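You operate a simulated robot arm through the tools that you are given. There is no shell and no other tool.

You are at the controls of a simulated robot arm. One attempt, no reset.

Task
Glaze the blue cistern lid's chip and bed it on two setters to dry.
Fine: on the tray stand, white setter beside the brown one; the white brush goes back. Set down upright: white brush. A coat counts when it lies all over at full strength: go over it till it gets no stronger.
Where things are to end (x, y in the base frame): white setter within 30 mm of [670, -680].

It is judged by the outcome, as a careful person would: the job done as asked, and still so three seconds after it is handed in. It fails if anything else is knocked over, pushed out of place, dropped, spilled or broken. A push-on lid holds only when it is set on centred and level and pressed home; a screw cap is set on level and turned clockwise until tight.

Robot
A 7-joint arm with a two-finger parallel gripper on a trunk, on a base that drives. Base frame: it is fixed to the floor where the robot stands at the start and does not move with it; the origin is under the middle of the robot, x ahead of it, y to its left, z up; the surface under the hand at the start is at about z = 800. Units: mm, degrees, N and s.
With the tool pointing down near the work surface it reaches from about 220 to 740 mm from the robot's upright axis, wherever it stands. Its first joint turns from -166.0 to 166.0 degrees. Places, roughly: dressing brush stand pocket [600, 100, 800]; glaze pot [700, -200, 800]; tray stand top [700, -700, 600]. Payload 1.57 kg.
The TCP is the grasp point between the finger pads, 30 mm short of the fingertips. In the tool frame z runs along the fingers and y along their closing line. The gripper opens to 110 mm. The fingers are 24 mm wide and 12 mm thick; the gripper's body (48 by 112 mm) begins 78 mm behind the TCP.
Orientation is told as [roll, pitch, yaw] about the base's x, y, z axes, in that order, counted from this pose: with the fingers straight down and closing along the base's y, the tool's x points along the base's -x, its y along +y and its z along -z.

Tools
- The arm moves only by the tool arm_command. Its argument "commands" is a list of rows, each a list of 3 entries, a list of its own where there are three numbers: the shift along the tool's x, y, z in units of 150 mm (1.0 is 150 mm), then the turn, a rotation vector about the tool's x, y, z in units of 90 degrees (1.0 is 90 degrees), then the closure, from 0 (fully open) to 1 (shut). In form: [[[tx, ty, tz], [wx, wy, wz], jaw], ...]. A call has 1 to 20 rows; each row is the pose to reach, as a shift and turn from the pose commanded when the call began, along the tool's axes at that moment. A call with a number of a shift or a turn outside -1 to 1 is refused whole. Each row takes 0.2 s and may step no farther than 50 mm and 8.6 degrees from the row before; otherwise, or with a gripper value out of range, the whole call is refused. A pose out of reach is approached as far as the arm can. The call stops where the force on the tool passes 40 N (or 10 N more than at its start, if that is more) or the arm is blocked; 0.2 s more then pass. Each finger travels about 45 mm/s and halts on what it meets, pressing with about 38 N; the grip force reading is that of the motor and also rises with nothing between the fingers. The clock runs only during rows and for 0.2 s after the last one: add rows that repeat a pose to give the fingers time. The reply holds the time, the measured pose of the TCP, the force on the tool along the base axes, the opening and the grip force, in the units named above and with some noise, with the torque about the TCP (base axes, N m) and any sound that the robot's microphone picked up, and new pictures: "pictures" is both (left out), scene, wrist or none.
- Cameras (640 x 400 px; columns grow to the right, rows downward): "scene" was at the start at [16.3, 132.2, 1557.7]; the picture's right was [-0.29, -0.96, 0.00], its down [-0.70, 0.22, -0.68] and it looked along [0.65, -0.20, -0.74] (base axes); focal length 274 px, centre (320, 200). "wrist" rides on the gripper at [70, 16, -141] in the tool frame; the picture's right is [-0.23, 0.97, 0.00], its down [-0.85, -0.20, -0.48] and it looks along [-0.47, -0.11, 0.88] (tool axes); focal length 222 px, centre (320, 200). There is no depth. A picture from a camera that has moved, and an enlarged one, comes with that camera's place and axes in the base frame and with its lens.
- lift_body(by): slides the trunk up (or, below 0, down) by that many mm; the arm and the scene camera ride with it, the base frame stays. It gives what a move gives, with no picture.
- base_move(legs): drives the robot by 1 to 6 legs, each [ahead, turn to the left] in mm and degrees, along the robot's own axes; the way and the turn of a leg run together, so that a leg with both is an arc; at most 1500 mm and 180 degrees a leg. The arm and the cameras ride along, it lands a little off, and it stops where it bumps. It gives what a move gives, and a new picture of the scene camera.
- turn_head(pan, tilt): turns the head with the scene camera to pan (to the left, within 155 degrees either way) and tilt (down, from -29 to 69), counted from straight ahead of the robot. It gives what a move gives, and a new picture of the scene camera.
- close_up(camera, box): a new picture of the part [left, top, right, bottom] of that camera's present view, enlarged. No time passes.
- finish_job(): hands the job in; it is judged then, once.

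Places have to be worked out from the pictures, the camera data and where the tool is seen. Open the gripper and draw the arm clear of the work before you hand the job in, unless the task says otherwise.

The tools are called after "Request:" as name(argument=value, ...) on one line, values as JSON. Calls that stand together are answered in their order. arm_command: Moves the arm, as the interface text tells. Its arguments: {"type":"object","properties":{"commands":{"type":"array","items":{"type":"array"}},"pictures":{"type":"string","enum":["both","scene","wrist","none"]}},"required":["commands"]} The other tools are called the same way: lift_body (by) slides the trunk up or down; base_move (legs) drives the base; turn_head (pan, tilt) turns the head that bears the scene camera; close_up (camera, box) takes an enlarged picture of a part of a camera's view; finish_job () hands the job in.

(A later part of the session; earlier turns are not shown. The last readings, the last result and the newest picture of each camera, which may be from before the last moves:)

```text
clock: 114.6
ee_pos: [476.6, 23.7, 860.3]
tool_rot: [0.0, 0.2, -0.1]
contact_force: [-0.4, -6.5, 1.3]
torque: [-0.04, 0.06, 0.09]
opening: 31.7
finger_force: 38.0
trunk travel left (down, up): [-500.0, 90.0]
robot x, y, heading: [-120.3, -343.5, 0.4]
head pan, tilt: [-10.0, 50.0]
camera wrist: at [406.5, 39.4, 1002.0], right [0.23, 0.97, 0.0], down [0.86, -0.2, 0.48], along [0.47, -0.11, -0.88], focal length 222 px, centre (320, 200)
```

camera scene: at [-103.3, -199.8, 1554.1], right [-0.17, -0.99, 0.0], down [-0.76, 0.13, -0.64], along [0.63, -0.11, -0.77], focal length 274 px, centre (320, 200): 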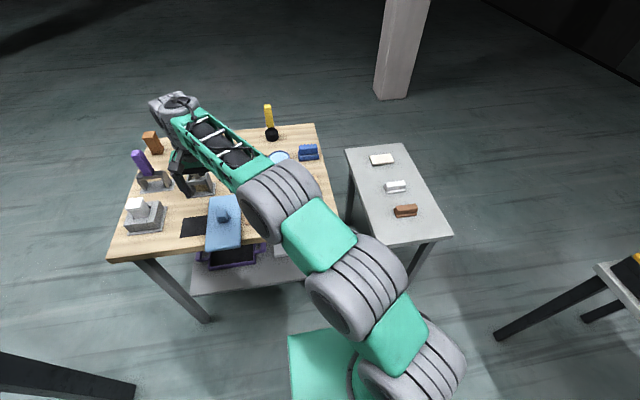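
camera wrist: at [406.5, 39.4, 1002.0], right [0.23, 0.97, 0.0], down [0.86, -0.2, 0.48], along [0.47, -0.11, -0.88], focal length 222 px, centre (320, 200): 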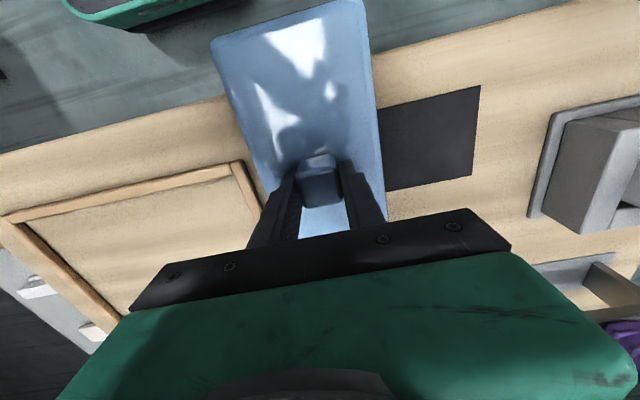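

Gripped. I'm lifting the lid and carrying it over to the right side of the robot, rising to about z=1200.

Request:
arm_command(commands=[[[0, 0, -0.1], [0, 0, 0], 1], [[0, 0, -0.3], [0, 0, 0], 1], [[0, 0, -0.6], [0, 0, 0], 1], [[0, 0, -0.9], [0, 0, 0], 1]], pictures="none")

Request:
arm_command(commands=[[[0.1, -0.25, -0.09], [0, 0, 0], 1], [[0.2, -0.5, -0.18], [0, 0, 0], 1], [[0.3, -0.75, -0.26], [0, 0, 0], 1], [[0.4, -1.0, -0.35], [0, 0, 0], 1]], pictures="none")

Request:
arm_command(commands=[[[0.1, -0.25, -0.09], [0, 0, 0], 1], [[0.2, -0.5, -0.18], [0, 0, 0], 1], [[0.3, -0.75, -0.26], [0, 0, 0], 1], [[0.4, -1.0, -0.35], [0, 0, 0], 1]], pictures="none")

Request:
arm_command(commands=[[[0.1, -0.25, -0.09], [0, 0, 0], 1], [[0.2, -0.5, -0.18], [0, 0, 0], 1], [[0.3, -0.75, -0.26], [0, 0, 0], 1], [[0.4, -1.0, -0.35], [0, 0, 0], 1]], pictures="none")

Request:
arm_command(commands=[[[0.1, -0.25, -0.09], [0, 0, 0], 1], [[0.2, -0.5, -0.18], [0, 0, 0], 1], [[0.3, -0.75, -0.26], [0, 0, 0], 1], [[0.4, -1.0, -0.35], [0, 0, 0], 1]], pictures="scene")

```text
clock: 115.6
ee_pos: [473.4, 26.1, 995.3]
tool_rot: [0.0, 0.1, 0.0]
contact_force: [0.3, 0.2, -8.8]
torque: [0.0, -0.04, -0.01]
opening: 32.0
finger_force: 38.3
trunk travel left (down, up): [-500.0, 90.0]
robot x, y, heading: [-120.3, -338.6, 0.4]
head pan, tilt: [-10.0, 50.0]
```

```text
clock: 116.6
ee_pos: [416.7, -126.7, 1050.6]
tool_rot: [0.0, 0.1, 0.0]
contact_force: [-0.5, -1.2, -7.8]
torque: [-0.01, 0.01, -0.02]
opening: 31.7
finger_force: 38.1
trunk travel left (down, up): [-500.0, 90.0]
robot x, y, heading: [-122.5, -341.3, 0.3]
head pan, tilt: [-10.0, 50.0]
```

```text
clock: 117.6
ee_pos: [355.9, -277.4, 1102.2]
tool_rot: [0.0, -0.1, 0.0]
contact_force: [-1.1, -0.4, -7.4]
torque: [0.0, -0.01, 0.02]
opening: 31.7
finger_force: 38.0
trunk travel left (down, up): [-500.0, 90.0]
robot x, y, heading: [-119.0, -343.9, -0.2]
head pan, tilt: [-10.0, 50.0]
```

```text
clock: 118.6
ee_pos: [296.8, -423.9, 1157.1]
tool_rot: [0.1, 0.1, 0.0]
contact_force: [0.1, -0.4, -8.4]
torque: [0.03, -0.03, 0.03]
opening: 31.9
finger_force: 38.0
trunk travel left (down, up): [-500.0, 90.0]
robot x, y, heading: [-124.9, -341.2, 0.3]
head pan, tilt: [-10.0, 50.0]
```

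```text
clock: 119.6
ee_pos: [235.0, -577.8, 1204.7]
tool_rot: [0.1, 0.1, 0.2]
contact_force: [-0.4, 0.5, -8.1]
torque: [0.0, -0.03, 0.02]
opening: 31.6
finger_force: 38.2
trunk travel left (down, up): [-500.0, 90.0]
robot x, y, heading: [-122.9, -341.9, 0.2]
head pan, tilt: [-10.0, 50.0]
camera scene: at [-103.6, -200.8, 1554.1], right [-0.17, -0.99, 0.0], down [-0.75, 0.13, -0.64], along [0.63, -0.11, -0.77], focal length 274 px, centre (320, 200)
```

scene: 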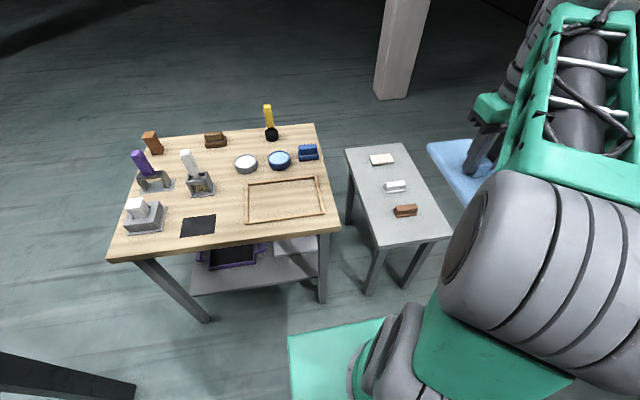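

The lid is visible at the right of the view. I'm tilting the hand towards +y, so that the underside turns to the head camera.

Request:
arm_command(commands=[[[0, 0, 0], [-0.09, 0, 0], 1], [[0, 0, 0], [-0.18, 0, 0], 1], [[0, 0, 0], [-0.27, 0, 0], 1], [[0, 0, 0], [-0.36, 0, 0], 1], [[0, 0, 0], [-0.45, 0, 0], 1]], pictures="none")

Request:
turn_head(pan=-35, tilt=40)

```text
clock: 120.8
ee_pos: [234.5, -575.6, 1203.2]
tool_rot: [25.8, 0.1, 0.0]
contact_force: [-0.8, 0.4, -7.7]
torque: [-0.15, -0.01, 0.0]
opening: 31.6
finger_force: 37.9
out of reach, approached as far as the arm can: row 4, 5
trunk travel left (down, up): [-500.0, 90.0]
robot x, y, heading: [-120.7, -341.4, 0.1]
head pan, tilt: [-10.0, 50.0]
```

```text
clock: 121.7
ee_pos: [235.9, -574.1, 1202.2]
tool_rot: [25.7, 0.0, 0.0]
contact_force: [0.2, -0.8, -7.9]
torque: [-0.21, 0.0, -0.01]
opening: 31.7
finger_force: 38.1
trunk travel left (down, up): [-500.0, 90.0]
robot x, y, heading: [-122.6, -343.0, 0.1]
head pan, tilt: [-35.0, 40.0]
camera scene: at [-109.5, -235.6, 1568.2], right [-0.57, -0.82, 0.0], down [-0.53, 0.37, -0.77], along [0.63, -0.44, -0.64], focal length 274 px, centre (320, 200)
```

scene: 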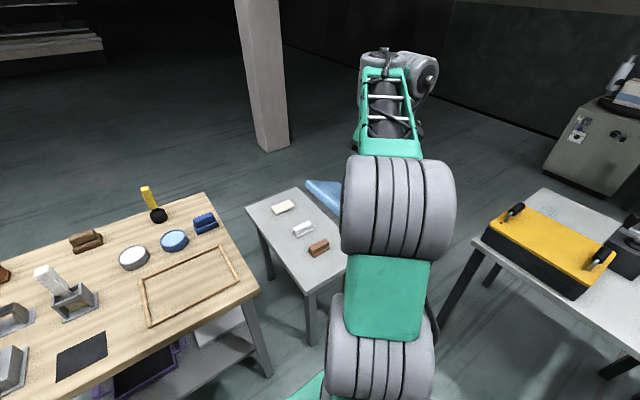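

The tilt stopped at 26° at the reach limit. I'll bring the lid lower and closer while tilting further.

Request:
arm_command(commands=[[[0, 0.1, 0.25], [0, 0, 0], 1], [[0, 0.2, 0.5], [-0.09, 0, 0], 1], [[0, 0.31, 0.75], [-0.18, 0, 0], 1], [[0, 0.31, 0.89], [-0.27, 0, 0], 1], [[0, 0.31, 0.89], [-0.36, 0, 0], 1], [[0, 0.31, 0.89], [-0.45, 0, 0], 1], [[0, 0.31, 0.89], [-0.54, 0, 0], 1], [[0, 0.31, 0.89], [-0.6, 0, 0], 1]], pictures="scene")

```text
clock: 123.5
ee_pos: [6.7, -471.5, 1016.0]
tool_rot: [79.0, -0.4, -0.8]
contact_force: [-0.6, 3.6, -7.4]
torque: [-0.44, 0.08, 0.04]
opening: 31.7
finger_force: 37.9
out of reach, approached as far as the arm can: row 2, 3, 4, 5, 6, 7, 8
trunk travel left (down, up): [-500.0, 90.0]
robot x, y, heading: [-119.0, -343.6, 0.2]
head pan, tilt: [-35.0, 40.0]
camera scene: at [-113.3, -227.3, 1567.6], right [-0.57, -0.82, 0.0], down [-0.53, 0.36, -0.77], along [0.63, -0.44, -0.64], focal length 274 px, centre (320, 200)
```

scene: 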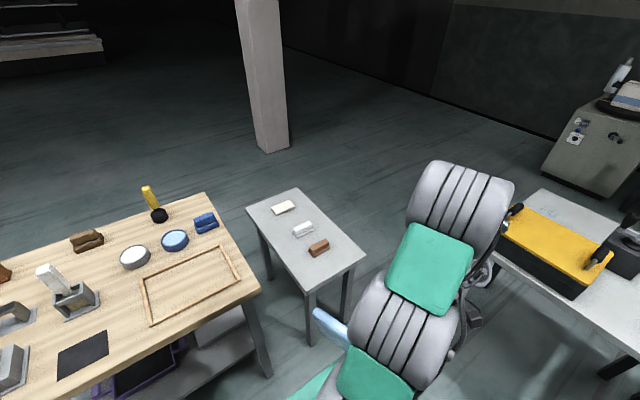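

The arm folded close to its body but shows a 79° tilt, and the lid is visible left of the arm. I'll zoom on the lid without moving further.

Request:
close_up(camera="scene", box=[280, 280, 400, 380])

Request:
turn_head(pan=-60, tilt=65)

```text
4.00 times, centred on (340, 330) of scene
camera zoom: at [-113.3, -227.3, 1567.6], right [-0.57, -0.82, 0.0], down [-0.53, 0.36, -0.77], along [0.63, -0.44, -0.64], focal length 1096 px, centre (240, -320)
```

zoom: 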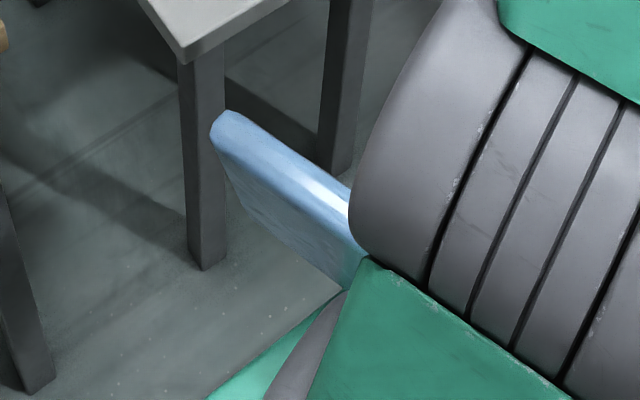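

```text
clock: 124.4
ee_pos: [10.6, -478.2, 1016.1]
tool_rot: [79.2, -0.4, -0.9]
contact_force: [0.4, -0.7, -8.7]
torque: [-0.42, 0.13, 0.01]
opening: 31.7
finger_force: 37.9
trunk travel left (down, up): [-500.0, 90.0]
robot x, y, heading: [-118.4, -341.8, 0.0]
head pan, tilt: [-60.0, 65.0]
camera scene: at [-149.1, -239.8, 1536.0], right [-0.86, -0.5, 0.0], down [-0.46, 0.78, -0.42], along [0.21, -0.37, -0.91], focal length 274 px, centre (320, 200)
```

scene: 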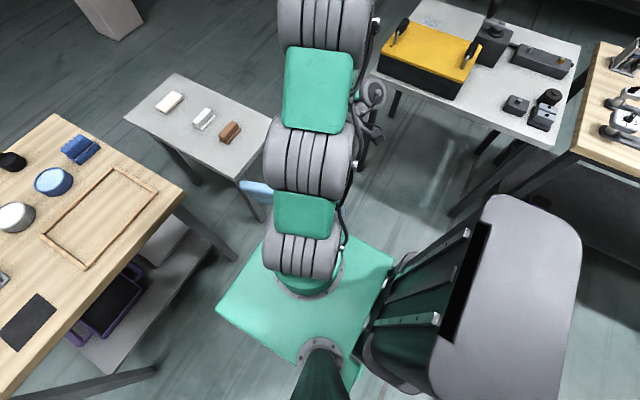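

Only part of the underside shows, and the arm's own links hide the rest. I'll shift the lid outwards (+x), keeping the tilt, to bring it out of the arm's shadow.

Request:
arm_command(commands=[[[-0.25, 0, 0], [0, 0, 0], 1], [[-0.5, 0, 0], [0, 0, 0], 1], [[-0.75, 0, 0], [0, 0, 0], 1], [[-1.0, 0, 0], [0, 0, 0], 1]], pictures="scene")

```text
clock: 125.4
ee_pos: [21.6, -481.7, 998.2]
tool_rot: [79.8, 0.1, 0.1]
contact_force: [-0.5, 0.6, -8.7]
torque: [-0.39, 0.1, 0.01]
opening: 31.9
finger_force: 37.4
out of reach, approached as far as the arm can: row 1, 2, 3, 4
trunk travel left (down, up): [-500.0, 90.0]
robot x, y, heading: [-118.5, -343.6, 0.2]
head pan, tilt: [-60.0, 65.0]
camera scene: at [-149.2, -239.4, 1535.9], right [-0.86, -0.5, 0.0], down [-0.46, 0.78, -0.42], along [0.21, -0.37, -0.91], focal length 274 px, centre (320, 200)
```

scene: 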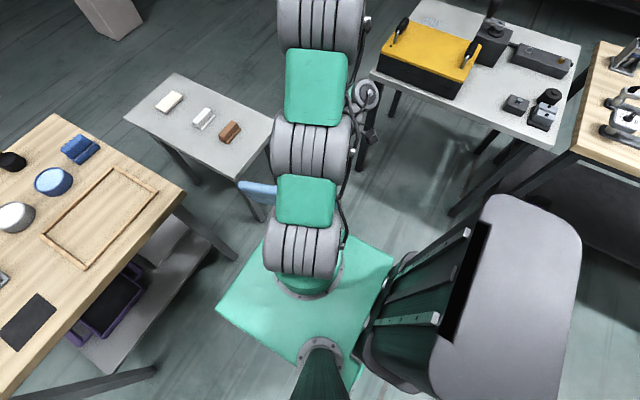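

The wrist is joint-limited here. A better way is to let the lid overhang the bench edge and look up at it from below with the wrist camera. I'm untilting and moving back out.

Request:
arm_command(commands=[[[-0.1, 0.026, -0.045], [0.09, 0, 0], 1], [[-0.2, 0.051, -0.09], [0.18, 0, 0], 1], [[-0.3, 0.077, -0.135], [0.27, 0, 0], 1], [[-0.4, 0.103, -0.18], [0.36, 0, 0], 1], [[-0.5, 0.128, -0.225], [0.45, 0, 0], 1], [[-0.6, 0.154, -0.27], [0.54, 0, 0], 1], [[-0.7, 0.18, -0.315], [0.63, 0, 0], 1], [[-0.8, 0.206, -0.36], [0.72, 0, 0], 1], [[-0.9, 0.231, -0.405], [0.81, 0, 0], 1], [[-1.0, 0.257, -0.45], [0.887, 0, 0], 1]], pictures="scene")

```text
clock: 127.5
ee_pos: [111.9, -580.2, 1028.1]
tool_rot: [7.7, 6.2, -10.8]
contact_force: [0.3, -0.2, -7.8]
torque: [-0.06, 0.06, 0.03]
opening: 31.7
finger_force: 38.1
out of reach, approached as far as the arm can: row 9, 10
trunk travel left (down, up): [-500.0, 90.0]
robot x, y, heading: [-117.4, -341.2, 0.4]
head pan, tilt: [-60.0, 65.0]
stopped in row 10: the arm was blocked; the commanded pose is now the measured one
camera scene: at [-148.9, -239.5, 1536.0], right [-0.86, -0.5, 0.0], down [-0.46, 0.78, -0.42], along [0.21, -0.37, -0.91], focal length 274 px, centre (320, 200)
```

scene: 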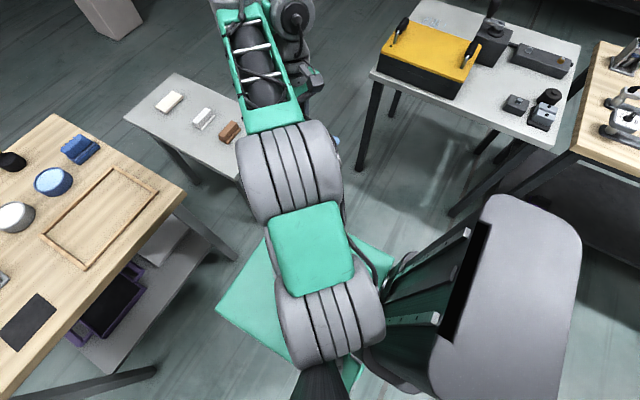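

The arm reports being blocked but the tool carries only the lid's weight. I'll look at both views before moving further.

Request:
arm_command(commands=[[[0, 0, 0], [0, 0, 0], 1]], pictures="wrist")

Request:
turn_head(pan=-45, tilt=50)

```text
clock: 127.9
ee_pos: [110.2, -579.2, 1025.8]
tool_rot: [8.0, 6.6, -10.9]
contact_force: [-0.5, -0.3, -7.5]
torque: [-0.01, 0.06, 0.0]
opening: 32.0
finger_force: 38.0
trunk travel left (down, up): [-500.0, 90.0]
robot x, y, heading: [-121.2, -345.2, 0.4]
head pan, tilt: [-60.0, 65.0]
camera wrist: at [56.8, -572.6, 1175.1], right [0.42, 0.9, 0.11], down [0.83, -0.43, 0.35], along [0.36, -0.05, -0.93], focal length 222 px, centre (320, 200)
```

wrist: 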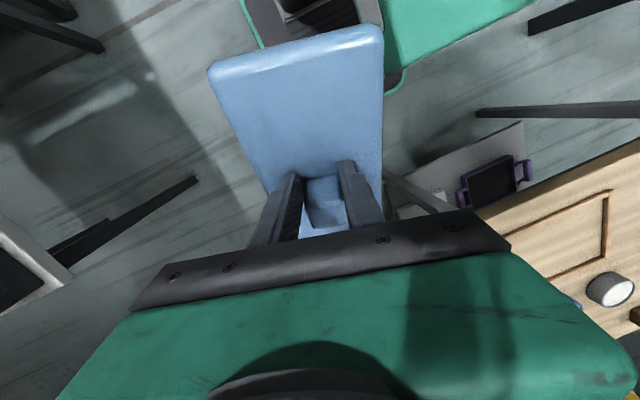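

```text
clock: 128.7
ee_pos: [108.9, -579.1, 1023.4]
tool_rot: [8.1, 6.9, -10.9]
contact_force: [-0.5, -0.7, -7.9]
torque: [-0.03, 0.04, -0.01]
opening: 31.8
finger_force: 38.4
trunk travel left (down, up): [-500.0, 90.0]
robot x, y, heading: [-121.5, -341.1, -0.2]
head pan, tilt: [-45.0, 50.0]
camera scene: at [-125.0, -241.4, 1554.0], right [-0.71, -0.71, 0.0], down [-0.54, 0.54, -0.64], along [0.46, -0.45, -0.77], focal length 274 px, centre (320, 200)
```

scene: 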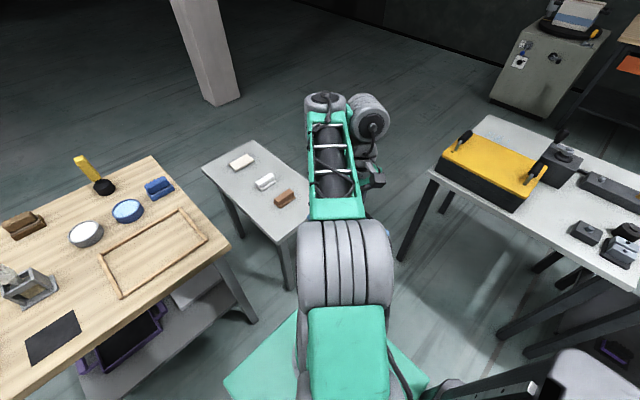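

The hand ended slightly skewed, and the lid may have turned a little in the grip. I'm moving outward and up into free space while levelling the hand.

Request:
arm_command(commands=[[[-0.13, 0, -0.1], [0.02, -0.02, -0.03], 1], [[-0.26, 0, -0.2], [0.045, -0.04, -0.06], 1], [[-0.4, 0, -0.3], [0.07, -0.06, -0.09], 1], [[-0.5, 0, -0.3], [0.089, -0.075, -0.121], 1]], pictures="wrist")

```text
clock: 129.7
ee_pos: [189.2, -602.1, 1070.7]
tool_rot: [0.2, -1.3, -0.1]
contact_force: [-1.2, 0.5, -7.8]
torque: [0.03, 0.09, -0.02]
opening: 31.2
finger_force: 38.1
out of reach, approached as far as the arm can: row 4
trunk travel left (down, up): [-500.0, 90.0]
robot x, y, heading: [-118.2, -343.9, 0.4]
head pan, tilt: [-45.0, 50.0]
camera wrist: at [115.7, -585.4, 1211.9], right [0.23, 0.97, 0.01], down [0.84, -0.2, 0.5], along [0.49, -0.11, -0.87], focal length 222 px, centre (320, 200)
```

wrist: 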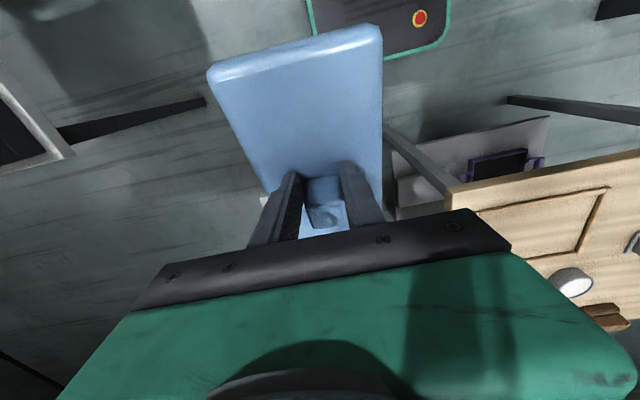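

The lid seems rotated in the grip. A close-up will show how the knob now sits between the fingers.

Request:
close_up(camera="wrist", box=[180, 10, 440, 250])

Request:
close_up(camera="scene", box=[280, 80, 420, 240])

```text
1.67 times, centred on (310, 130) of wrist
camera zoom: at [115.7, -585.4, 1211.9], right [0.23, 0.97, 0.01], down [0.84, -0.2, 0.5], along [0.49, -0.11, -0.87], focal length 370 px, centre (337, 317)
```

zoom: 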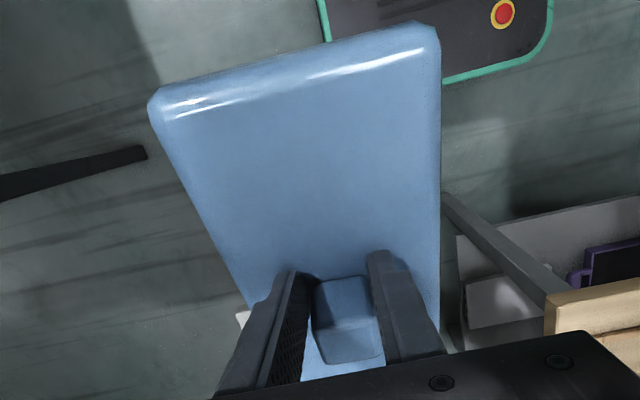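

```text
2.50 times, centred on (350, 160) of scene
camera zoom: at [-126.2, -242.1, 1554.1], right [-0.71, -0.71, 0.0], down [-0.54, 0.54, -0.64], along [0.46, -0.45, -0.77], focal length 685 px, centre (245, 300)
```

zoom: 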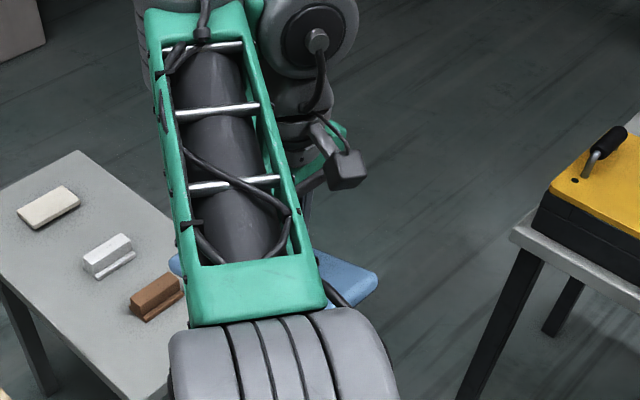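

The lid has turned about 10° and slid some 12 mm in the grip. I'll take it back to the bench, where setting it down flat will re-seat it, and regrip. Moving gently along the free path.

Request:
arm_command(commands=[[[-0.1, 0.25, 0], [0, 0.014, 0], 1], [[-0.2, 0.5, 0], [0, 0.014, 0], 1], [[-0.3, 0.75, 0], [0, 0.014, 0], 1], [[-0.4, 1.0, 0], [0, 0.014, 0], 1]], pictures="none")

Request:
arm_command(commands=[[[-0.1, 0.25, 0], [0, 0, 0], 1], [[-0.2, 0.5, 0], [0, 0, 0], 1], [[-0.3, 0.75, 0], [0, 0, 0], 1], [[-0.4, 1.0, 0], [0, 0, 0], 1]], pictures="wrist")

Request:
turn_head(pan=-10, tilt=50)

```text
clock: 130.7
ee_pos: [248.9, -450.9, 1071.2]
tool_rot: [0.0, 0.2, -0.3]
contact_force: [1.2, 0.5, -7.2]
torque: [-0.04, 0.12, -0.02]
opening: 31.7
finger_force: 37.9
trunk travel left (down, up): [-500.0, 90.0]
robot x, y, heading: [-119.9, -343.3, 0.4]
head pan, tilt: [-45.0, 50.0]
```

```text
clock: 131.7
ee_pos: [309.2, -302.1, 1070.9]
tool_rot: [0.1, -0.2, -0.3]
contact_force: [-0.6, 0.2, -7.9]
torque: [0.0, 0.14, -0.01]
opening: 31.9
finger_force: 37.8
trunk travel left (down, up): [-500.0, 90.0]
robot x, y, heading: [-122.5, -343.0, 0.2]
head pan, tilt: [-45.0, 50.0]
camera wrist: at [240.6, -284.9, 1212.1], right [0.23, 0.97, 0.0], down [0.85, -0.2, 0.48], along [0.47, -0.11, -0.88], focal length 222 px, centre (320, 200)
```

wrist: 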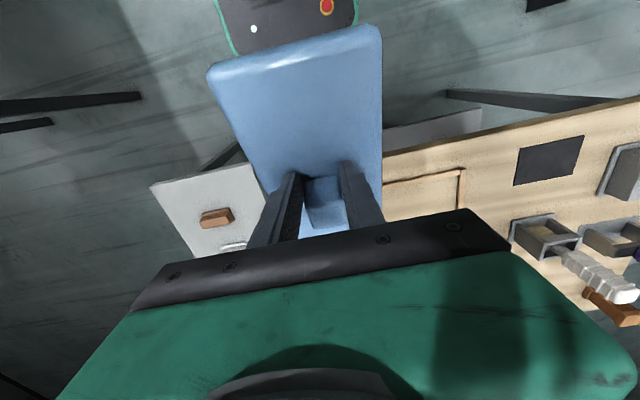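

```text
clock: 132.7
ee_pos: [310.5, -302.8, 1070.3]
tool_rot: [0.1, 0.0, -0.4]
contact_force: [1.2, -0.8, -8.7]
torque: [-0.01, 0.15, 0.02]
opening: 31.8
finger_force: 37.3
trunk travel left (down, up): [-500.0, 90.0]
robot x, y, heading: [-120.1, -342.5, -0.2]
head pan, tilt: [-10.0, 50.0]
camera scene: at [-103.4, -199.9, 1554.0], right [-0.17, -0.99, 0.0], down [-0.75, 0.13, -0.64], along [0.63, -0.11, -0.77], focal length 274 px, centre (320, 200)
```

scene: 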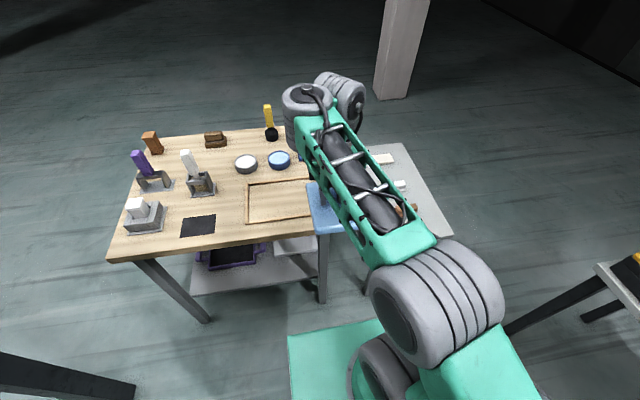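

The torque shows the lid's centre about 16 mm ahead of the hand. I'm carrying it to the bench's front strip.

Request:
arm_command(commands=[[[-0.1, 0.25, 0], [0, 0, 0], 1], [[-0.2, 0.5, 0], [0, 0, 0], 1], [[-0.3, 0.75, 0], [0, 0, 0], 1], [[-0.4, 1.0, 0], [0, 0, 0], 1]], pictures="none")

Request:
arm_command(commands=[[[-0.1, 0.25, 0.1], [0, 0, 0], 1], [[-0.2, 0.5, 0.2], [0, 0, 0], 1], [[-0.3, 0.75, 0.3], [0, 0, 0], 1], [[-0.31, 1.0, 0.4], [0, 0, 0], 1], [[-0.31, 1.0, 0.6], [0, 0, 0], 1]], pictures="none")

Request:
arm_command(commands=[[[0, 0.17, 0.1], [0, 0, -0.003], 1], [[0, 0.17, 0.2], [0, 0, -0.003], 1], [[0, 0.17, 0.3], [0, 0, -0.003], 1]], pictures="both")

```text
clock: 133.7
ee_pos: [372.2, -153.1, 1069.6]
tool_rot: [-0.1, 0.0, -0.3]
contact_force: [0.6, 1.1, -7.8]
torque: [-0.02, 0.13, -0.01]
opening: 31.9
finger_force: 38.3
trunk travel left (down, up): [-500.0, 90.0]
robot x, y, heading: [-119.5, -343.7, 0.3]
head pan, tilt: [-10.0, 50.0]
```

```text
clock: 134.9
ee_pos: [420.4, -1.0, 977.9]
tool_rot: [0.0, -0.1, -0.2]
contact_force: [0.3, -0.6, -7.6]
torque: [0.01, 0.12, -0.01]
opening: 31.4
finger_force: 37.7
trunk travel left (down, up): [-500.0, 90.0]
robot x, y, heading: [-119.1, -344.5, 0.4]
head pan, tilt: [-10.0, 50.0]
```

```text
clock: 135.7
ee_pos: [420.0, 22.5, 936.3]
tool_rot: [0.1, -0.1, -0.2]
contact_force: [-0.6, 1.0, -8.9]
torque: [0.02, 0.11, 0.02]
opening: 31.7
finger_force: 38.2
trunk travel left (down, up): [-500.0, 90.0]
robot x, y, heading: [-120.7, -343.5, 0.1]
head pan, tilt: [-10.0, 50.0]
camera scene: at [-103.1, -199.5, 1554.0], right [-0.17, -0.99, 0.0], down [-0.76, 0.13, -0.64], along [0.63, -0.11, -0.77], focal length 274 px, centre (320, 200)
camera wrist: at [349.8, 39.0, 1077.5], right [0.23, 0.97, 0.0], down [0.85, -0.2, 0.48], along [0.47, -0.11, -0.88], focal length 222 px, centre (320, 200)
```

scene: 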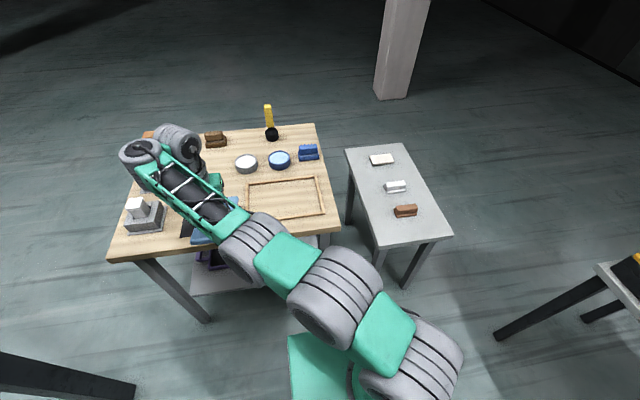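
wrist: 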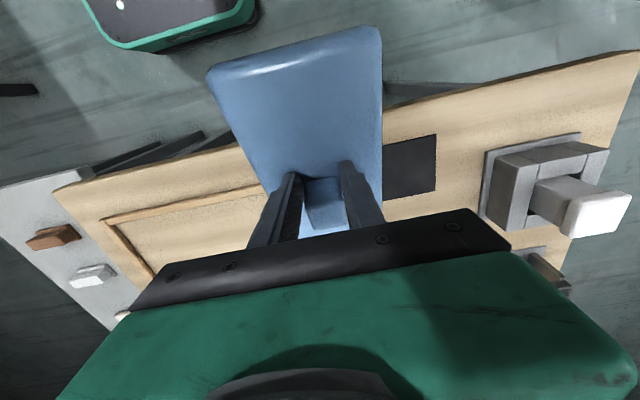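

I'm lowering so the far end touches first and the lid swings flat; force checked in small steps.

Request:
arm_command(commands=[[[0, 0, 0.15], [0, 0, 0], 1], [[0, 0, 0.3], [0, 0, 0], 1], [[0, 0, 0.36], [0, 0, 0], 1]], pictures="none")

Request:
arm_command(commands=[[[0, 0, 0.02], [0, 0, 0], 1], [[0, 0, 0.04], [0, 0, 0], 1]], pictures="none")

Request:
arm_command(commands=[[[0, 0, 0.02], [0, 0, 0], 1], [[0, 0, 0.04], [0, 0, 0], 1]], pictures="none")

```text
clock: 136.5
ee_pos: [429.8, 33.2, 887.9]
tool_rot: [0.0, 0.0, 0.0]
contact_force: [-5.8, -0.2, 5.1]
torque: [-0.06, -1.04, -0.05]
opening: 32.0
finger_force: 38.2
out of reach, approached as far as the arm can: row 1, 2, 3
trunk travel left (down, up): [-500.0, 90.0]
robot x, y, heading: [-119.2, -340.7, 0.1]
head pan, tilt: [-10.0, 50.0]
```

```text
clock: 137.1
ee_pos: [429.9, 33.9, 881.7]
tool_rot: [0.0, 0.1, 0.0]
contact_force: [-6.3, 0.5, 4.7]
torque: [0.13, -1.08, 0.0]
opening: 32.1
finger_force: 38.1
trunk travel left (down, up): [-500.0, 90.0]
robot x, y, heading: [-122.2, -340.4, 0.1]
head pan, tilt: [-10.0, 50.0]
```

```text
clock: 137.7
ee_pos: [433.4, 33.0, 875.1]
tool_rot: [0.1, 0.1, 0.0]
contact_force: [-4.3, 2.9, 2.8]
torque: [-0.14, -0.97, 0.08]
opening: 31.4
finger_force: 37.7
trunk travel left (down, up): [-500.0, 90.0]
robot x, y, heading: [-117.8, -344.4, 0.2]
head pan, tilt: [-10.0, 50.0]
```

The far end is touching and the lid is swinging flat with only a few newtons. I'm continuing down.

Request:
arm_command(commands=[[[0, 0, 0.02], [0, 0, 0], 1], [[0, 0, 0.04], [0, 0, 0], 1]], pictures="none")

Request:
arm_command(commands=[[[0, 0, 0.02], [0, 0, 0], 1], [[0, 0, 0.04], [0, 0, 0], 1]], pictures="none")

Request:
arm_command(commands=[[[0, 0, 0.015], [0, 0, 0], 1]], pictures="both")

```text
clock: 138.3
ee_pos: [432.0, 34.4, 869.7]
tool_rot: [0.0, -0.1, -0.1]
contact_force: [-4.4, -1.7, 3.2]
torque: [-0.13, -0.94, -0.15]
opening: 31.8
finger_force: 38.1
out of reach, approached as far as the arm can: row 1
trunk travel left (down, up): [-500.0, 90.0]
robot x, y, heading: [-119.6, -344.3, 0.1]
head pan, tilt: [-10.0, 50.0]
```

```text
clock: 138.9
ee_pos: [433.8, 34.1, 863.6]
tool_rot: [-0.1, 0.0, 0.1]
contact_force: [-4.3, 0.6, 2.7]
torque: [-0.16, -1.1, -0.03]
opening: 31.9
finger_force: 38.3
out of reach, approached as far as the arm can: row 1, 2
trunk travel left (down, up): [-500.0, 90.0]
robot x, y, heading: [-121.0, -342.3, 0.1]
head pan, tilt: [-10.0, 50.0]
```

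```text
clock: 139.3
ee_pos: [432.8, 34.5, 860.3]
tool_rot: [0.1, -0.1, -0.1]
contact_force: [-7.0, -2.3, 6.4]
torque: [-0.13, -0.85, -0.14]
opening: 31.8
finger_force: 37.5
trunk travel left (down, up): [-500.0, 90.0]
robot x, y, heading: [-117.8, -341.7, 0.3]
head pan, tilt: [-10.0, 50.0]
camera scene: at [-105.3, -200.4, 1554.2], right [-0.17, -0.99, 0.0], down [-0.75, 0.13, -0.64], along [0.63, -0.11, -0.77], focal length 274 px, centre (320, 200)
camera wrist: at [363.0, 50.0, 1003.2], right [0.23, 0.97, 0.0], down [0.85, -0.2, 0.48], along [0.47, -0.11, -0.88], focal length 222 px, centre (320, 200)
```

scene: 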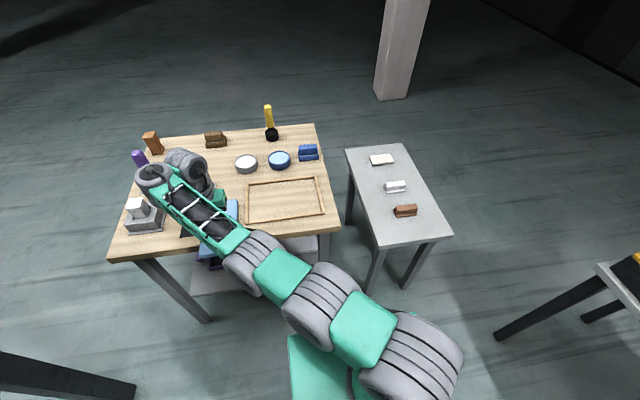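
wrist: 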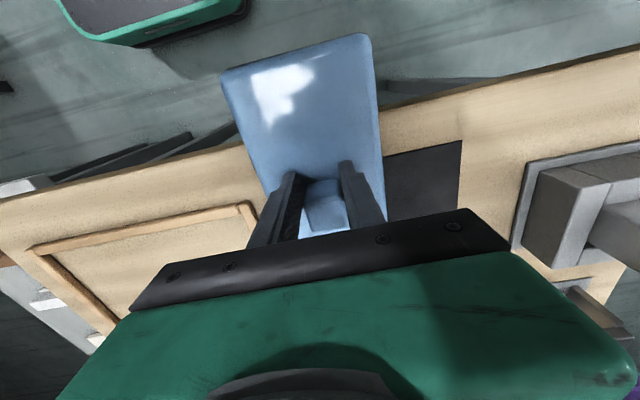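

The lid now looks nearly flat on the bench. I'm releasing it and rising.

Request:
arm_command(commands=[[[0, 0, 0], [0, 0, 0], 0.85], [[0, 0, 0], [0, 0, 0], 0.6], [[0, 0, 0], [0, 0, 0], 0.4], [[0, 0, 0], [0, 0, 0], 0.4], [[0, 0, -0.15], [0, 0, 0], 0.4], [[0, 0, -0.3], [0, 0, 0], 0.4], [[0, 0, -0.5], [0, 0, 0], 0.4], [[0, 0, -0.75], [0, 0, 0], 0.4]], pictures="both")

```text
clock: 141.1
ee_pos: [434.1, 35.1, 973.0]
tool_rot: [0.0, 0.1, 0.0]
contact_force: [-0.4, 0.1, -0.1]
torque: [0.0, -0.02, 0.06]
opening: 66.0
finger_force: 0.0
trunk travel left (down, up): [-500.0, 90.0]
robot x, y, heading: [-115.8, -341.9, 0.3]
head pan, tilt: [-10.0, 50.0]
camera scene: at [-104.1, -200.0, 1554.0], right [-0.17, -0.99, 0.0], down [-0.75, 0.13, -0.64], along [0.63, -0.11, -0.77], focal length 274 px, centre (320, 200)
camera wrist: at [362.9, 52.0, 1114.1], right [0.23, 0.97, 0.0], down [0.85, -0.2, 0.48], along [0.47, -0.11, -0.88], focal length 222 px, centre (320, 200)
```

scene: 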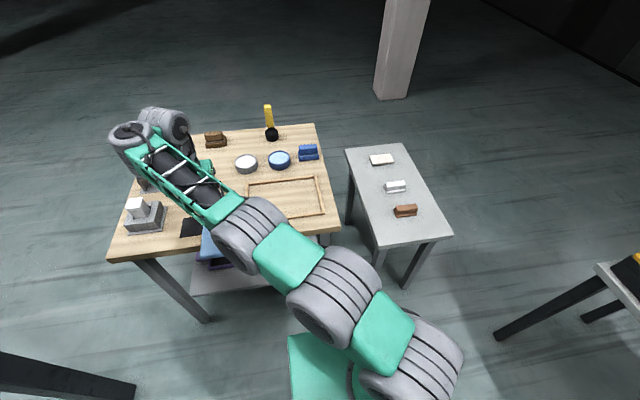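
wrist: 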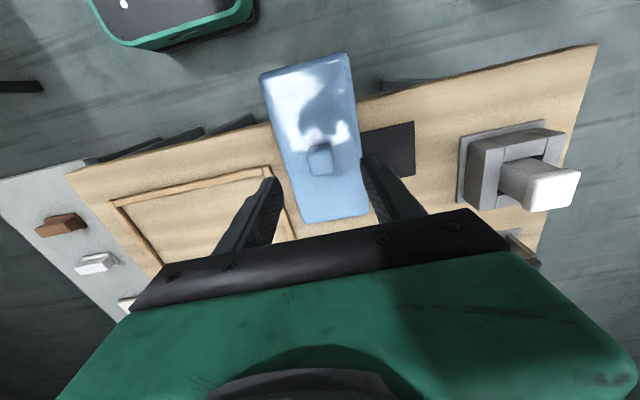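

The lid lies flat, centred near (448,32). Its thickness could be gripped at the overhanging end, which would also let me turn it over. For that I need the hand at both yaw +90 and -90, so I'm testing yaw +90 in free air.

Request:
arm_command(commands=[[[0, 0, -0.1], [0, 0, -0.09], 0.4], [[0, 0, -0.2], [0, 0, -0.18], 0.4], [[0, 0, -0.2], [0, 0, -0.27], 0.4], [[0, 0, -0.2], [0, 0, -0.36], 0.4], [[0, 0, -0.2], [0, 0, -0.45], 0.4], [[0, 0, -0.2], [0, 0, -0.54], 0.4], [[0, 0, -0.2], [0, 0, -0.63], 0.4], [[0, 0, -0.2], [0, 0, -0.72], 0.4], [[0, 0, -0.2], [0, 0, -0.81], 0.4], [[0, 0, -0.2], [0, 0, -0.9], 0.4], [[0, 0, -0.2], [0, 0, -0.99], 0.4]], pictures="scene")

```text
clock: 143.5
ee_pos: [433.6, 34.3, 1002.3]
tool_rot: [-0.1, 0.0, 89.2]
contact_force: [0.2, -0.5, -0.1]
torque: [0.01, 0.01, 0.0]
opening: 66.0
finger_force: 0.0
trunk travel left (down, up): [-500.0, 90.0]
robot x, y, heading: [-119.6, -342.7, 0.5]
head pan, tilt: [-10.0, 50.0]
camera scene: at [-103.9, -199.8, 1554.1], right [-0.17, -0.99, 0.0], down [-0.75, 0.13, -0.64], along [0.63, -0.11, -0.77], focal length 274 px, centre (320, 200)
```

scene: 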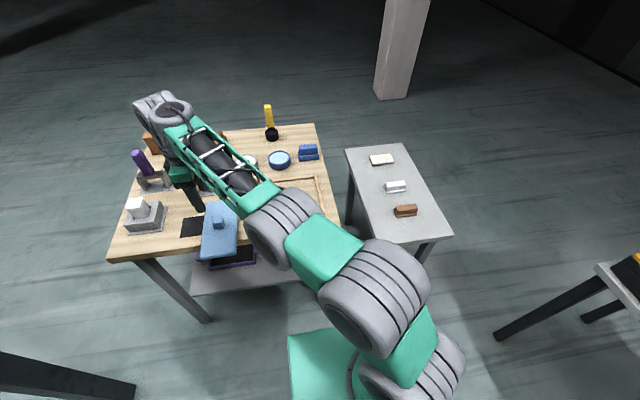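

Yaw +89 works, so the lid can be turned end-on. Before that I'll move the white setter about 20 mm closer to the brown one (still within tolerance), so that a lid gripped at its near end fits on both. I'm pulling the hand back, then driving forward.

Request:
arm_command(commands=[[[0, 0.25, -0.1], [0, 0, 0], 0.4], [[0, 0.5, -0.2], [0, 0, 0], 0.4], [[0, 0.7, -0.3], [0, 0, 0], 0.4]], pictures="none")

Request:
base_move(legs=[[215, 0]])

```text
clock: 144.3
ee_pos: [326.6, 35.2, 1047.0]
tool_rot: [0.0, -0.1, 89.1]
contact_force: [0.7, -0.7, 0.1]
torque: [0.0, 0.02, -0.01]
opening: 65.9
finger_force: 0.1
trunk travel left (down, up): [-500.0, 90.0]
robot x, y, heading: [-118.4, -344.8, 0.3]
head pan, tilt: [-10.0, 50.0]
```

```text
clock: 145.9
ee_pos: [540.6, 36.3, 1048.3]
tool_rot: [-0.1, -0.1, 89.1]
contact_force: [0.5, 0.2, -0.2]
torque: [-0.02, 0.04, 0.03]
opening: 66.1
finger_force: 0.1
trunk travel left (down, up): [-500.0, 90.0]
robot x, y, heading: [92.8, -338.4, 0.4]
head pan, tilt: [-10.0, 50.0]
camera scene: at [110.1, -199.0, 1554.0], right [-0.17, -0.99, 0.0], down [-0.76, 0.13, -0.64], along [0.63, -0.11, -0.77], focal length 274 px, centre (320, 200)
```

scene: 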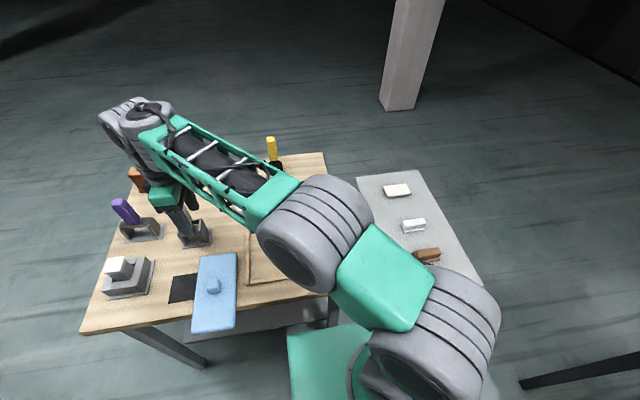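

Robot at (93,-340). I'm swinging the hand over to the white setter.

Request:
arm_command(commands=[[[0.3, 0, 0], [0, 0, 0], 0], [[0.6, 0, 0], [0, 0, 0], 0], [[0.9, 0, 0], [0, 0, 0], 0], [[1.0, 0, 0], [0, 0, 0], 0]], pictures="none")

Request:
arm_command(commands=[[[0.3, 0, 0], [0, 0, 0], 0], [[0.6, 0, 0], [0, 0, 0], 0], [[0.9, 0, 0], [0, 0, 0], 0], [[1.0, 0, 0], [0, 0, 0], 0]], pictures="none")

Request:
arm_command(commands=[[[0.3, 0, 0.1], [0, 0, 0], 0], [[0.6, 0, 0.2], [0, 0, 0], 0], [[0.9, 0, 0.3], [0, 0, 0], 0], [[1.0, 0, 0.4], [0, 0, 0], 0]], pictures="none")

Request:
arm_command(commands=[[[0.25, -0.2, 0.1], [0, 0, 0], 0], [[0.5, -0.4, 0.2], [0, 0, 0], 0], [[0.75, -0.6, 0.3], [0, 0, 0], 0], [[1.0, -0.8, 0.4], [0, 0, 0], 0], [[1.0, -0.8, 0.7], [0, 0, 0], 0]], pictures="both")

```text
clock: 146.9
ee_pos: [538.2, -113.2, 1046.0]
tool_rot: [-0.2, 0.0, 89.1]
contact_force: [-0.4, 0.2, -0.8]
torque: [0.01, -0.02, 0.0]
opening: 110.1
finger_force: 0.2
trunk travel left (down, up): [-500.0, 90.0]
robot x, y, heading: [97.1, -342.5, 0.0]
head pan, tilt: [-10.0, 50.0]
```

```text
clock: 147.9
ee_pos: [536.7, -263.5, 1048.4]
tool_rot: [-0.1, -0.2, 89.1]
contact_force: [-0.1, -0.6, 0.1]
torque: [0.01, -0.01, 0.0]
opening: 110.2
finger_force: 0.1
trunk travel left (down, up): [-500.0, 90.0]
robot x, y, heading: [93.1, -339.8, 0.4]
head pan, tilt: [-10.0, 50.0]
```

```text
clock: 148.9
ee_pos: [532.2, -414.6, 987.0]
tool_rot: [-0.2, 0.0, 89.2]
contact_force: [1.1, 0.1, 1.2]
torque: [0.04, 0.0, 0.0]
opening: 110.0
finger_force: 0.1
trunk travel left (down, up): [-500.0, 90.0]
robot x, y, heading: [91.9, -341.4, -0.1]
head pan, tilt: [-10.0, 50.0]
```

```text
refused: row 1 steps farther than a row can; nothing moved
```

That row was slightly too long; I'm resending it with smaller steps.

Request:
arm_command(commands=[[[0.2, -0.15, 0.1], [0, 0, 0], 0], [[0.4, -0.3, 0.2], [0, 0, 0], 0], [[0.6, -0.45, 0.3], [0, 0, 0], 0], [[0.8, -0.6, 0.4], [0, 0, 0], 0], [[1.0, -0.75, 0.5], [0, 0, 0], 0], [[1.0, -0.9, 0.7], [0, 0, 0], 0]], pictures="none")

Request:
arm_command(commands=[[[0.25, 0, 0.1], [0, 0, 0], 0], [[0.5, 0, 0.2], [0, 0, 0], 0], [[0.7, 0, 0.3], [0, 0, 0], 0]], pictures="both")

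```text
clock: 150.3
ee_pos: [666.0, -566.4, 881.1]
tool_rot: [0.0, 0.0, 89.1]
contact_force: [0.4, -0.6, 0.2]
torque: [0.01, -0.02, 0.01]
opening: 110.1
finger_force: 0.1
trunk travel left (down, up): [-500.0, 90.0]
robot x, y, heading: [94.4, -343.7, 0.3]
head pan, tilt: [-10.0, 50.0]
```

```text
clock: 151.1
ee_pos: [665.4, -669.1, 834.7]
tool_rot: [-0.1, -0.1, 89.1]
contact_force: [0.0, 0.9, -0.7]
torque: [-0.02, 0.0, 0.01]
opening: 110.0
finger_force: 0.0
trunk travel left (down, up): [-500.0, 90.0]
robot x, y, heading: [90.3, -342.3, -0.1]
head pan, tilt: [-10.0, 50.0]
camera scene: at [109.8, -199.4, 1554.1], right [-0.17, -0.99, 0.0], down [-0.75, 0.13, -0.64], along [0.63, -0.11, -0.77], focal length 274 px, centre (320, 200)
camera wrist: at [647.7, -738.6, 976.9], right [-0.97, 0.24, 0.0], down [0.21, 0.85, 0.48], along [0.12, 0.47, -0.88], focal length 222 px, centre (320, 200)
```

scene: 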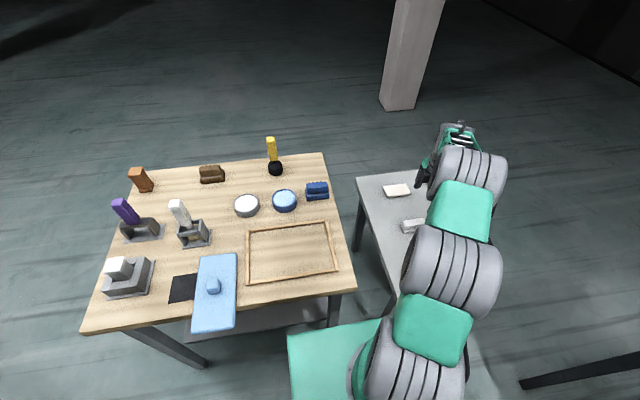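
wrist: 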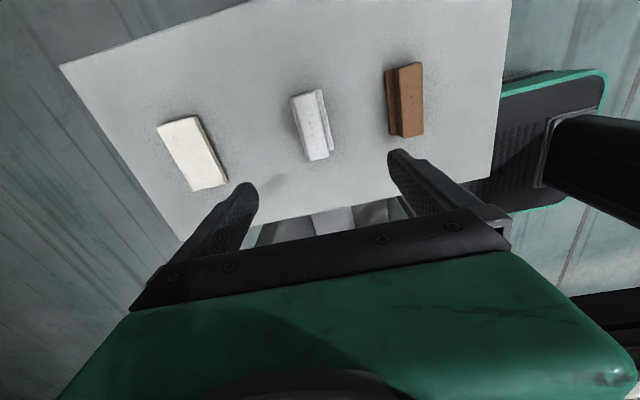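

Both setters are clear in view. By the hand's own readings the white one is at about (667,-679) and the brown at x≈532. I'm lowering onto the white one to shift it 19 mm nearer.

Request:
arm_command(commands=[[[0.067, -0.007, 0.2], [0, 0, -0.013], 0], [[0.067, -0.007, 0.5], [0, 0, -0.013], 0], [[0.067, -0.007, 0.75], [0, 0, -0.013], 0], [[0.067, -0.007, 0.95], [0, 0, -0.013], 0]], pictures="wrist")

Request:
close_up(camera="wrist", box=[200, 60, 480, 250])

```text
clock: 152.1
ee_pos: [664.9, -678.8, 694.6]
tool_rot: [-0.1, -0.1, 90.3]
contact_force: [-0.3, -0.2, 0.6]
torque: [-0.02, -0.04, 0.01]
opening: 109.9
finger_force: 0.0
trunk travel left (down, up): [-500.0, 90.0]
robot x, y, heading: [91.8, -342.4, 0.3]
head pan, tilt: [-10.0, 50.0]
camera wrist: at [648.5, -748.4, 836.1], right [-0.97, 0.22, 0.0], down [0.19, 0.86, 0.48], along [0.11, 0.47, -0.88], focal length 222 px, centre (320, 200)
```

wrist: 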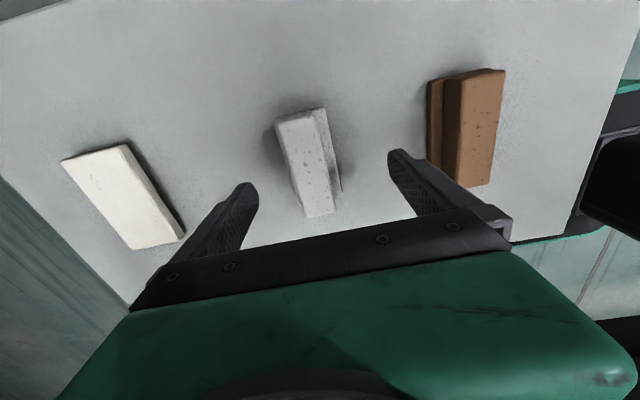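

```text
2.11 times, centred on (340, 155) of wrist
camera zoom: at [648.5, -748.4, 836.1], right [-0.97, 0.22, 0.0], down [0.19, 0.86, 0.48], along [0.11, 0.47, -0.88], focal length 468 px, centre (278, 295)
```

zoom: 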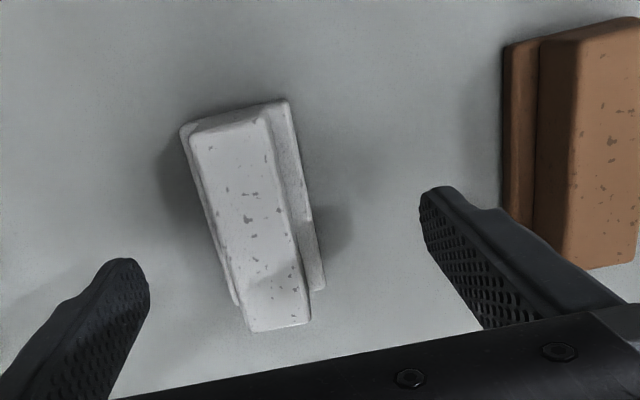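

The zoom shows the white bar actually sits about 9–10 mm farther out than the hand, near (675,-682). I'm centring on it, descending, and gripping.

Request:
arm_command(commands=[[[0.015, -0.063, 0.05], [0, 0, 0], 0], [[0.015, -0.063, 0.15], [0, 0, 0], 0], [[0.015, -0.063, 0.2], [0, 0, 0], 0], [[0.015, -0.063, 0.2], [0, 0, 0], 0.5], [[0.015, -0.063, 0.2], [0, 0, 0], 1], [[0.015, -0.063, 0.2], [0, 0, 0], 1], [[0.015, -0.063, 0.2], [0, 0, 0], 1], [[0.015, -0.063, 0.2], [0, 0, 0], 1], [[0.015, -0.063, 0.2], [0, 0, 0], 1]], pictures="wrist")

```text
clock: 154.1
ee_pos: [675.2, -682.0, 664.4]
tool_rot: [-0.2, -0.2, 90.2]
contact_force: [-0.2, -1.0, 0.8]
torque: [0.0, 0.06, -0.02]
opening: 29.3
finger_force: 24.9
trunk travel left (down, up): [-500.0, 90.0]
robot x, y, heading: [97.6, -340.4, 0.1]
head pan, tilt: [-10.0, 50.0]
camera wrist: at [658.3, -751.5, 806.4], right [-0.97, 0.22, 0.0], down [0.19, 0.86, 0.48], along [0.11, 0.47, -0.88], focal length 222 px, centre (320, 200)
```

wrist: 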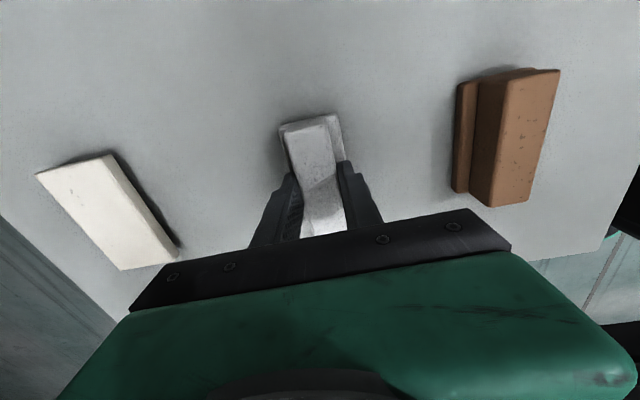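

Gripped cleanly. I'm lifting 6 mm, shifting 25 mm towards the brown setter, and lowering again.

Request:
arm_command(commands=[[[0, 0, -0.04], [0, 0, 0], 1], [[-0.005, 0.06, -0.04], [0, 0, 0], 1], [[-0.013, 0.12, -0.04], [0, 0, 0], 1], [[-0.013, 0.167, -0.04], [0, 0, 0], 1], [[-0.013, 0.167, -0.02], [0, 0, 0], 1], [[-0.013, 0.167, -0.005], [0, 0, 0], 1]], pictures="none")

Request:
arm_command(commands=[[[0, 0, 0.01], [0, 0, 0], 1]], pictures="none")

```text
clock: 155.5
ee_pos: [648.7, -680.6, 664.7]
tool_rot: [-0.1, -0.1, 90.3]
contact_force: [-0.5, 1.1, 2.6]
torque: [0.11, 0.1, -0.03]
opening: 29.3
finger_force: 37.9
trunk travel left (down, up): [-500.0, 90.0]
robot x, y, heading: [95.3, -340.5, 0.2]
head pan, tilt: [-10.0, 50.0]
```

```text
clock: 155.9
ee_pos: [650.0, -680.9, 665.1]
tool_rot: [-0.2, 0.1, 90.3]
contact_force: [-5.2, 3.0, 15.3]
torque: [0.74, 0.42, 0.15]
opening: 29.4
finger_force: 38.0
trunk travel left (down, up): [-500.0, 90.0]
robot x, y, heading: [92.6, -342.3, -0.1]
head pan, tilt: [-10.0, 50.0]
```

Touchdown. I'm easing off, opening slowly, and rising to check the result.

Request:
arm_command(commands=[[[0, 0, -0.01], [0, 0, 0], 1], [[0, 0, -0.01], [0, 0, 0], 0.68], [[0, 0, -0.01], [0, 0, 0], 0.6], [[0, 0, -0.01], [0, 0, 0], 0.4], [[0, 0, -0.01], [0, 0, 0], 0.4], [[0, 0, -0.1], [0, 0, 0], 0.4], [[0, 0, -0.3], [0, 0, 0], 0.4], [[0, 0, -0.6], [0, 0, 0], 0.4], [[0, 0, -0.9], [0, 0, 0], 0.4]], pictures="wrist")

Request:
close_up(camera="wrist", box=[230, 50, 490, 240])

```text
clock: 157.9
ee_pos: [649.0, -681.1, 800.0]
tool_rot: [0.0, -0.1, 90.3]
contact_force: [0.0, 0.2, -0.3]
torque: [-0.01, 0.0, -0.02]
opening: 65.8
finger_force: 0.0
trunk travel left (down, up): [-500.0, 90.0]
robot x, y, heading: [92.6, -342.8, 0.3]
head pan, tilt: [-10.0, 50.0]
camera wrist: at [632.8, -752.0, 941.5], right [-0.97, 0.22, 0.0], down [0.2, 0.85, 0.48], along [0.11, 0.47, -0.88], focal length 222 px, centre (320, 200)
```

wrist: 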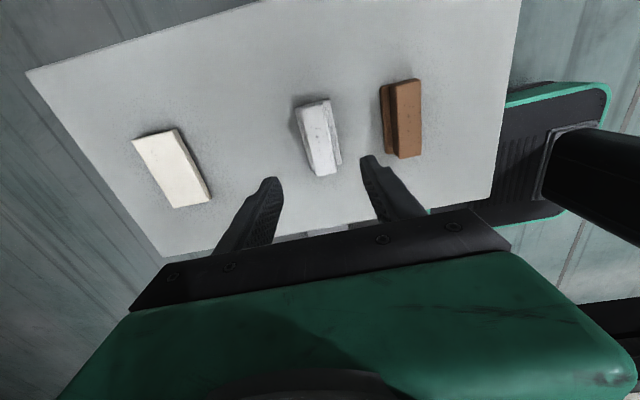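

```text
2.11 times, centred on (360, 145) of wrist
camera zoom: at [632.8, -752.0, 941.5], right [-0.97, 0.22, 0.0], down [0.2, 0.85, 0.48], along [0.11, 0.47, -0.88], focal length 468 px, centre (236, 316)
```

zoom: 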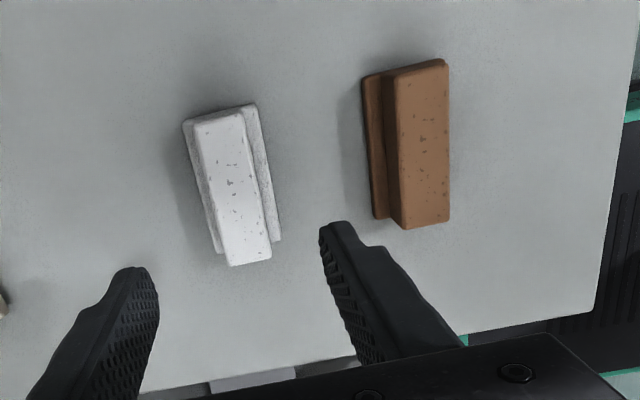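

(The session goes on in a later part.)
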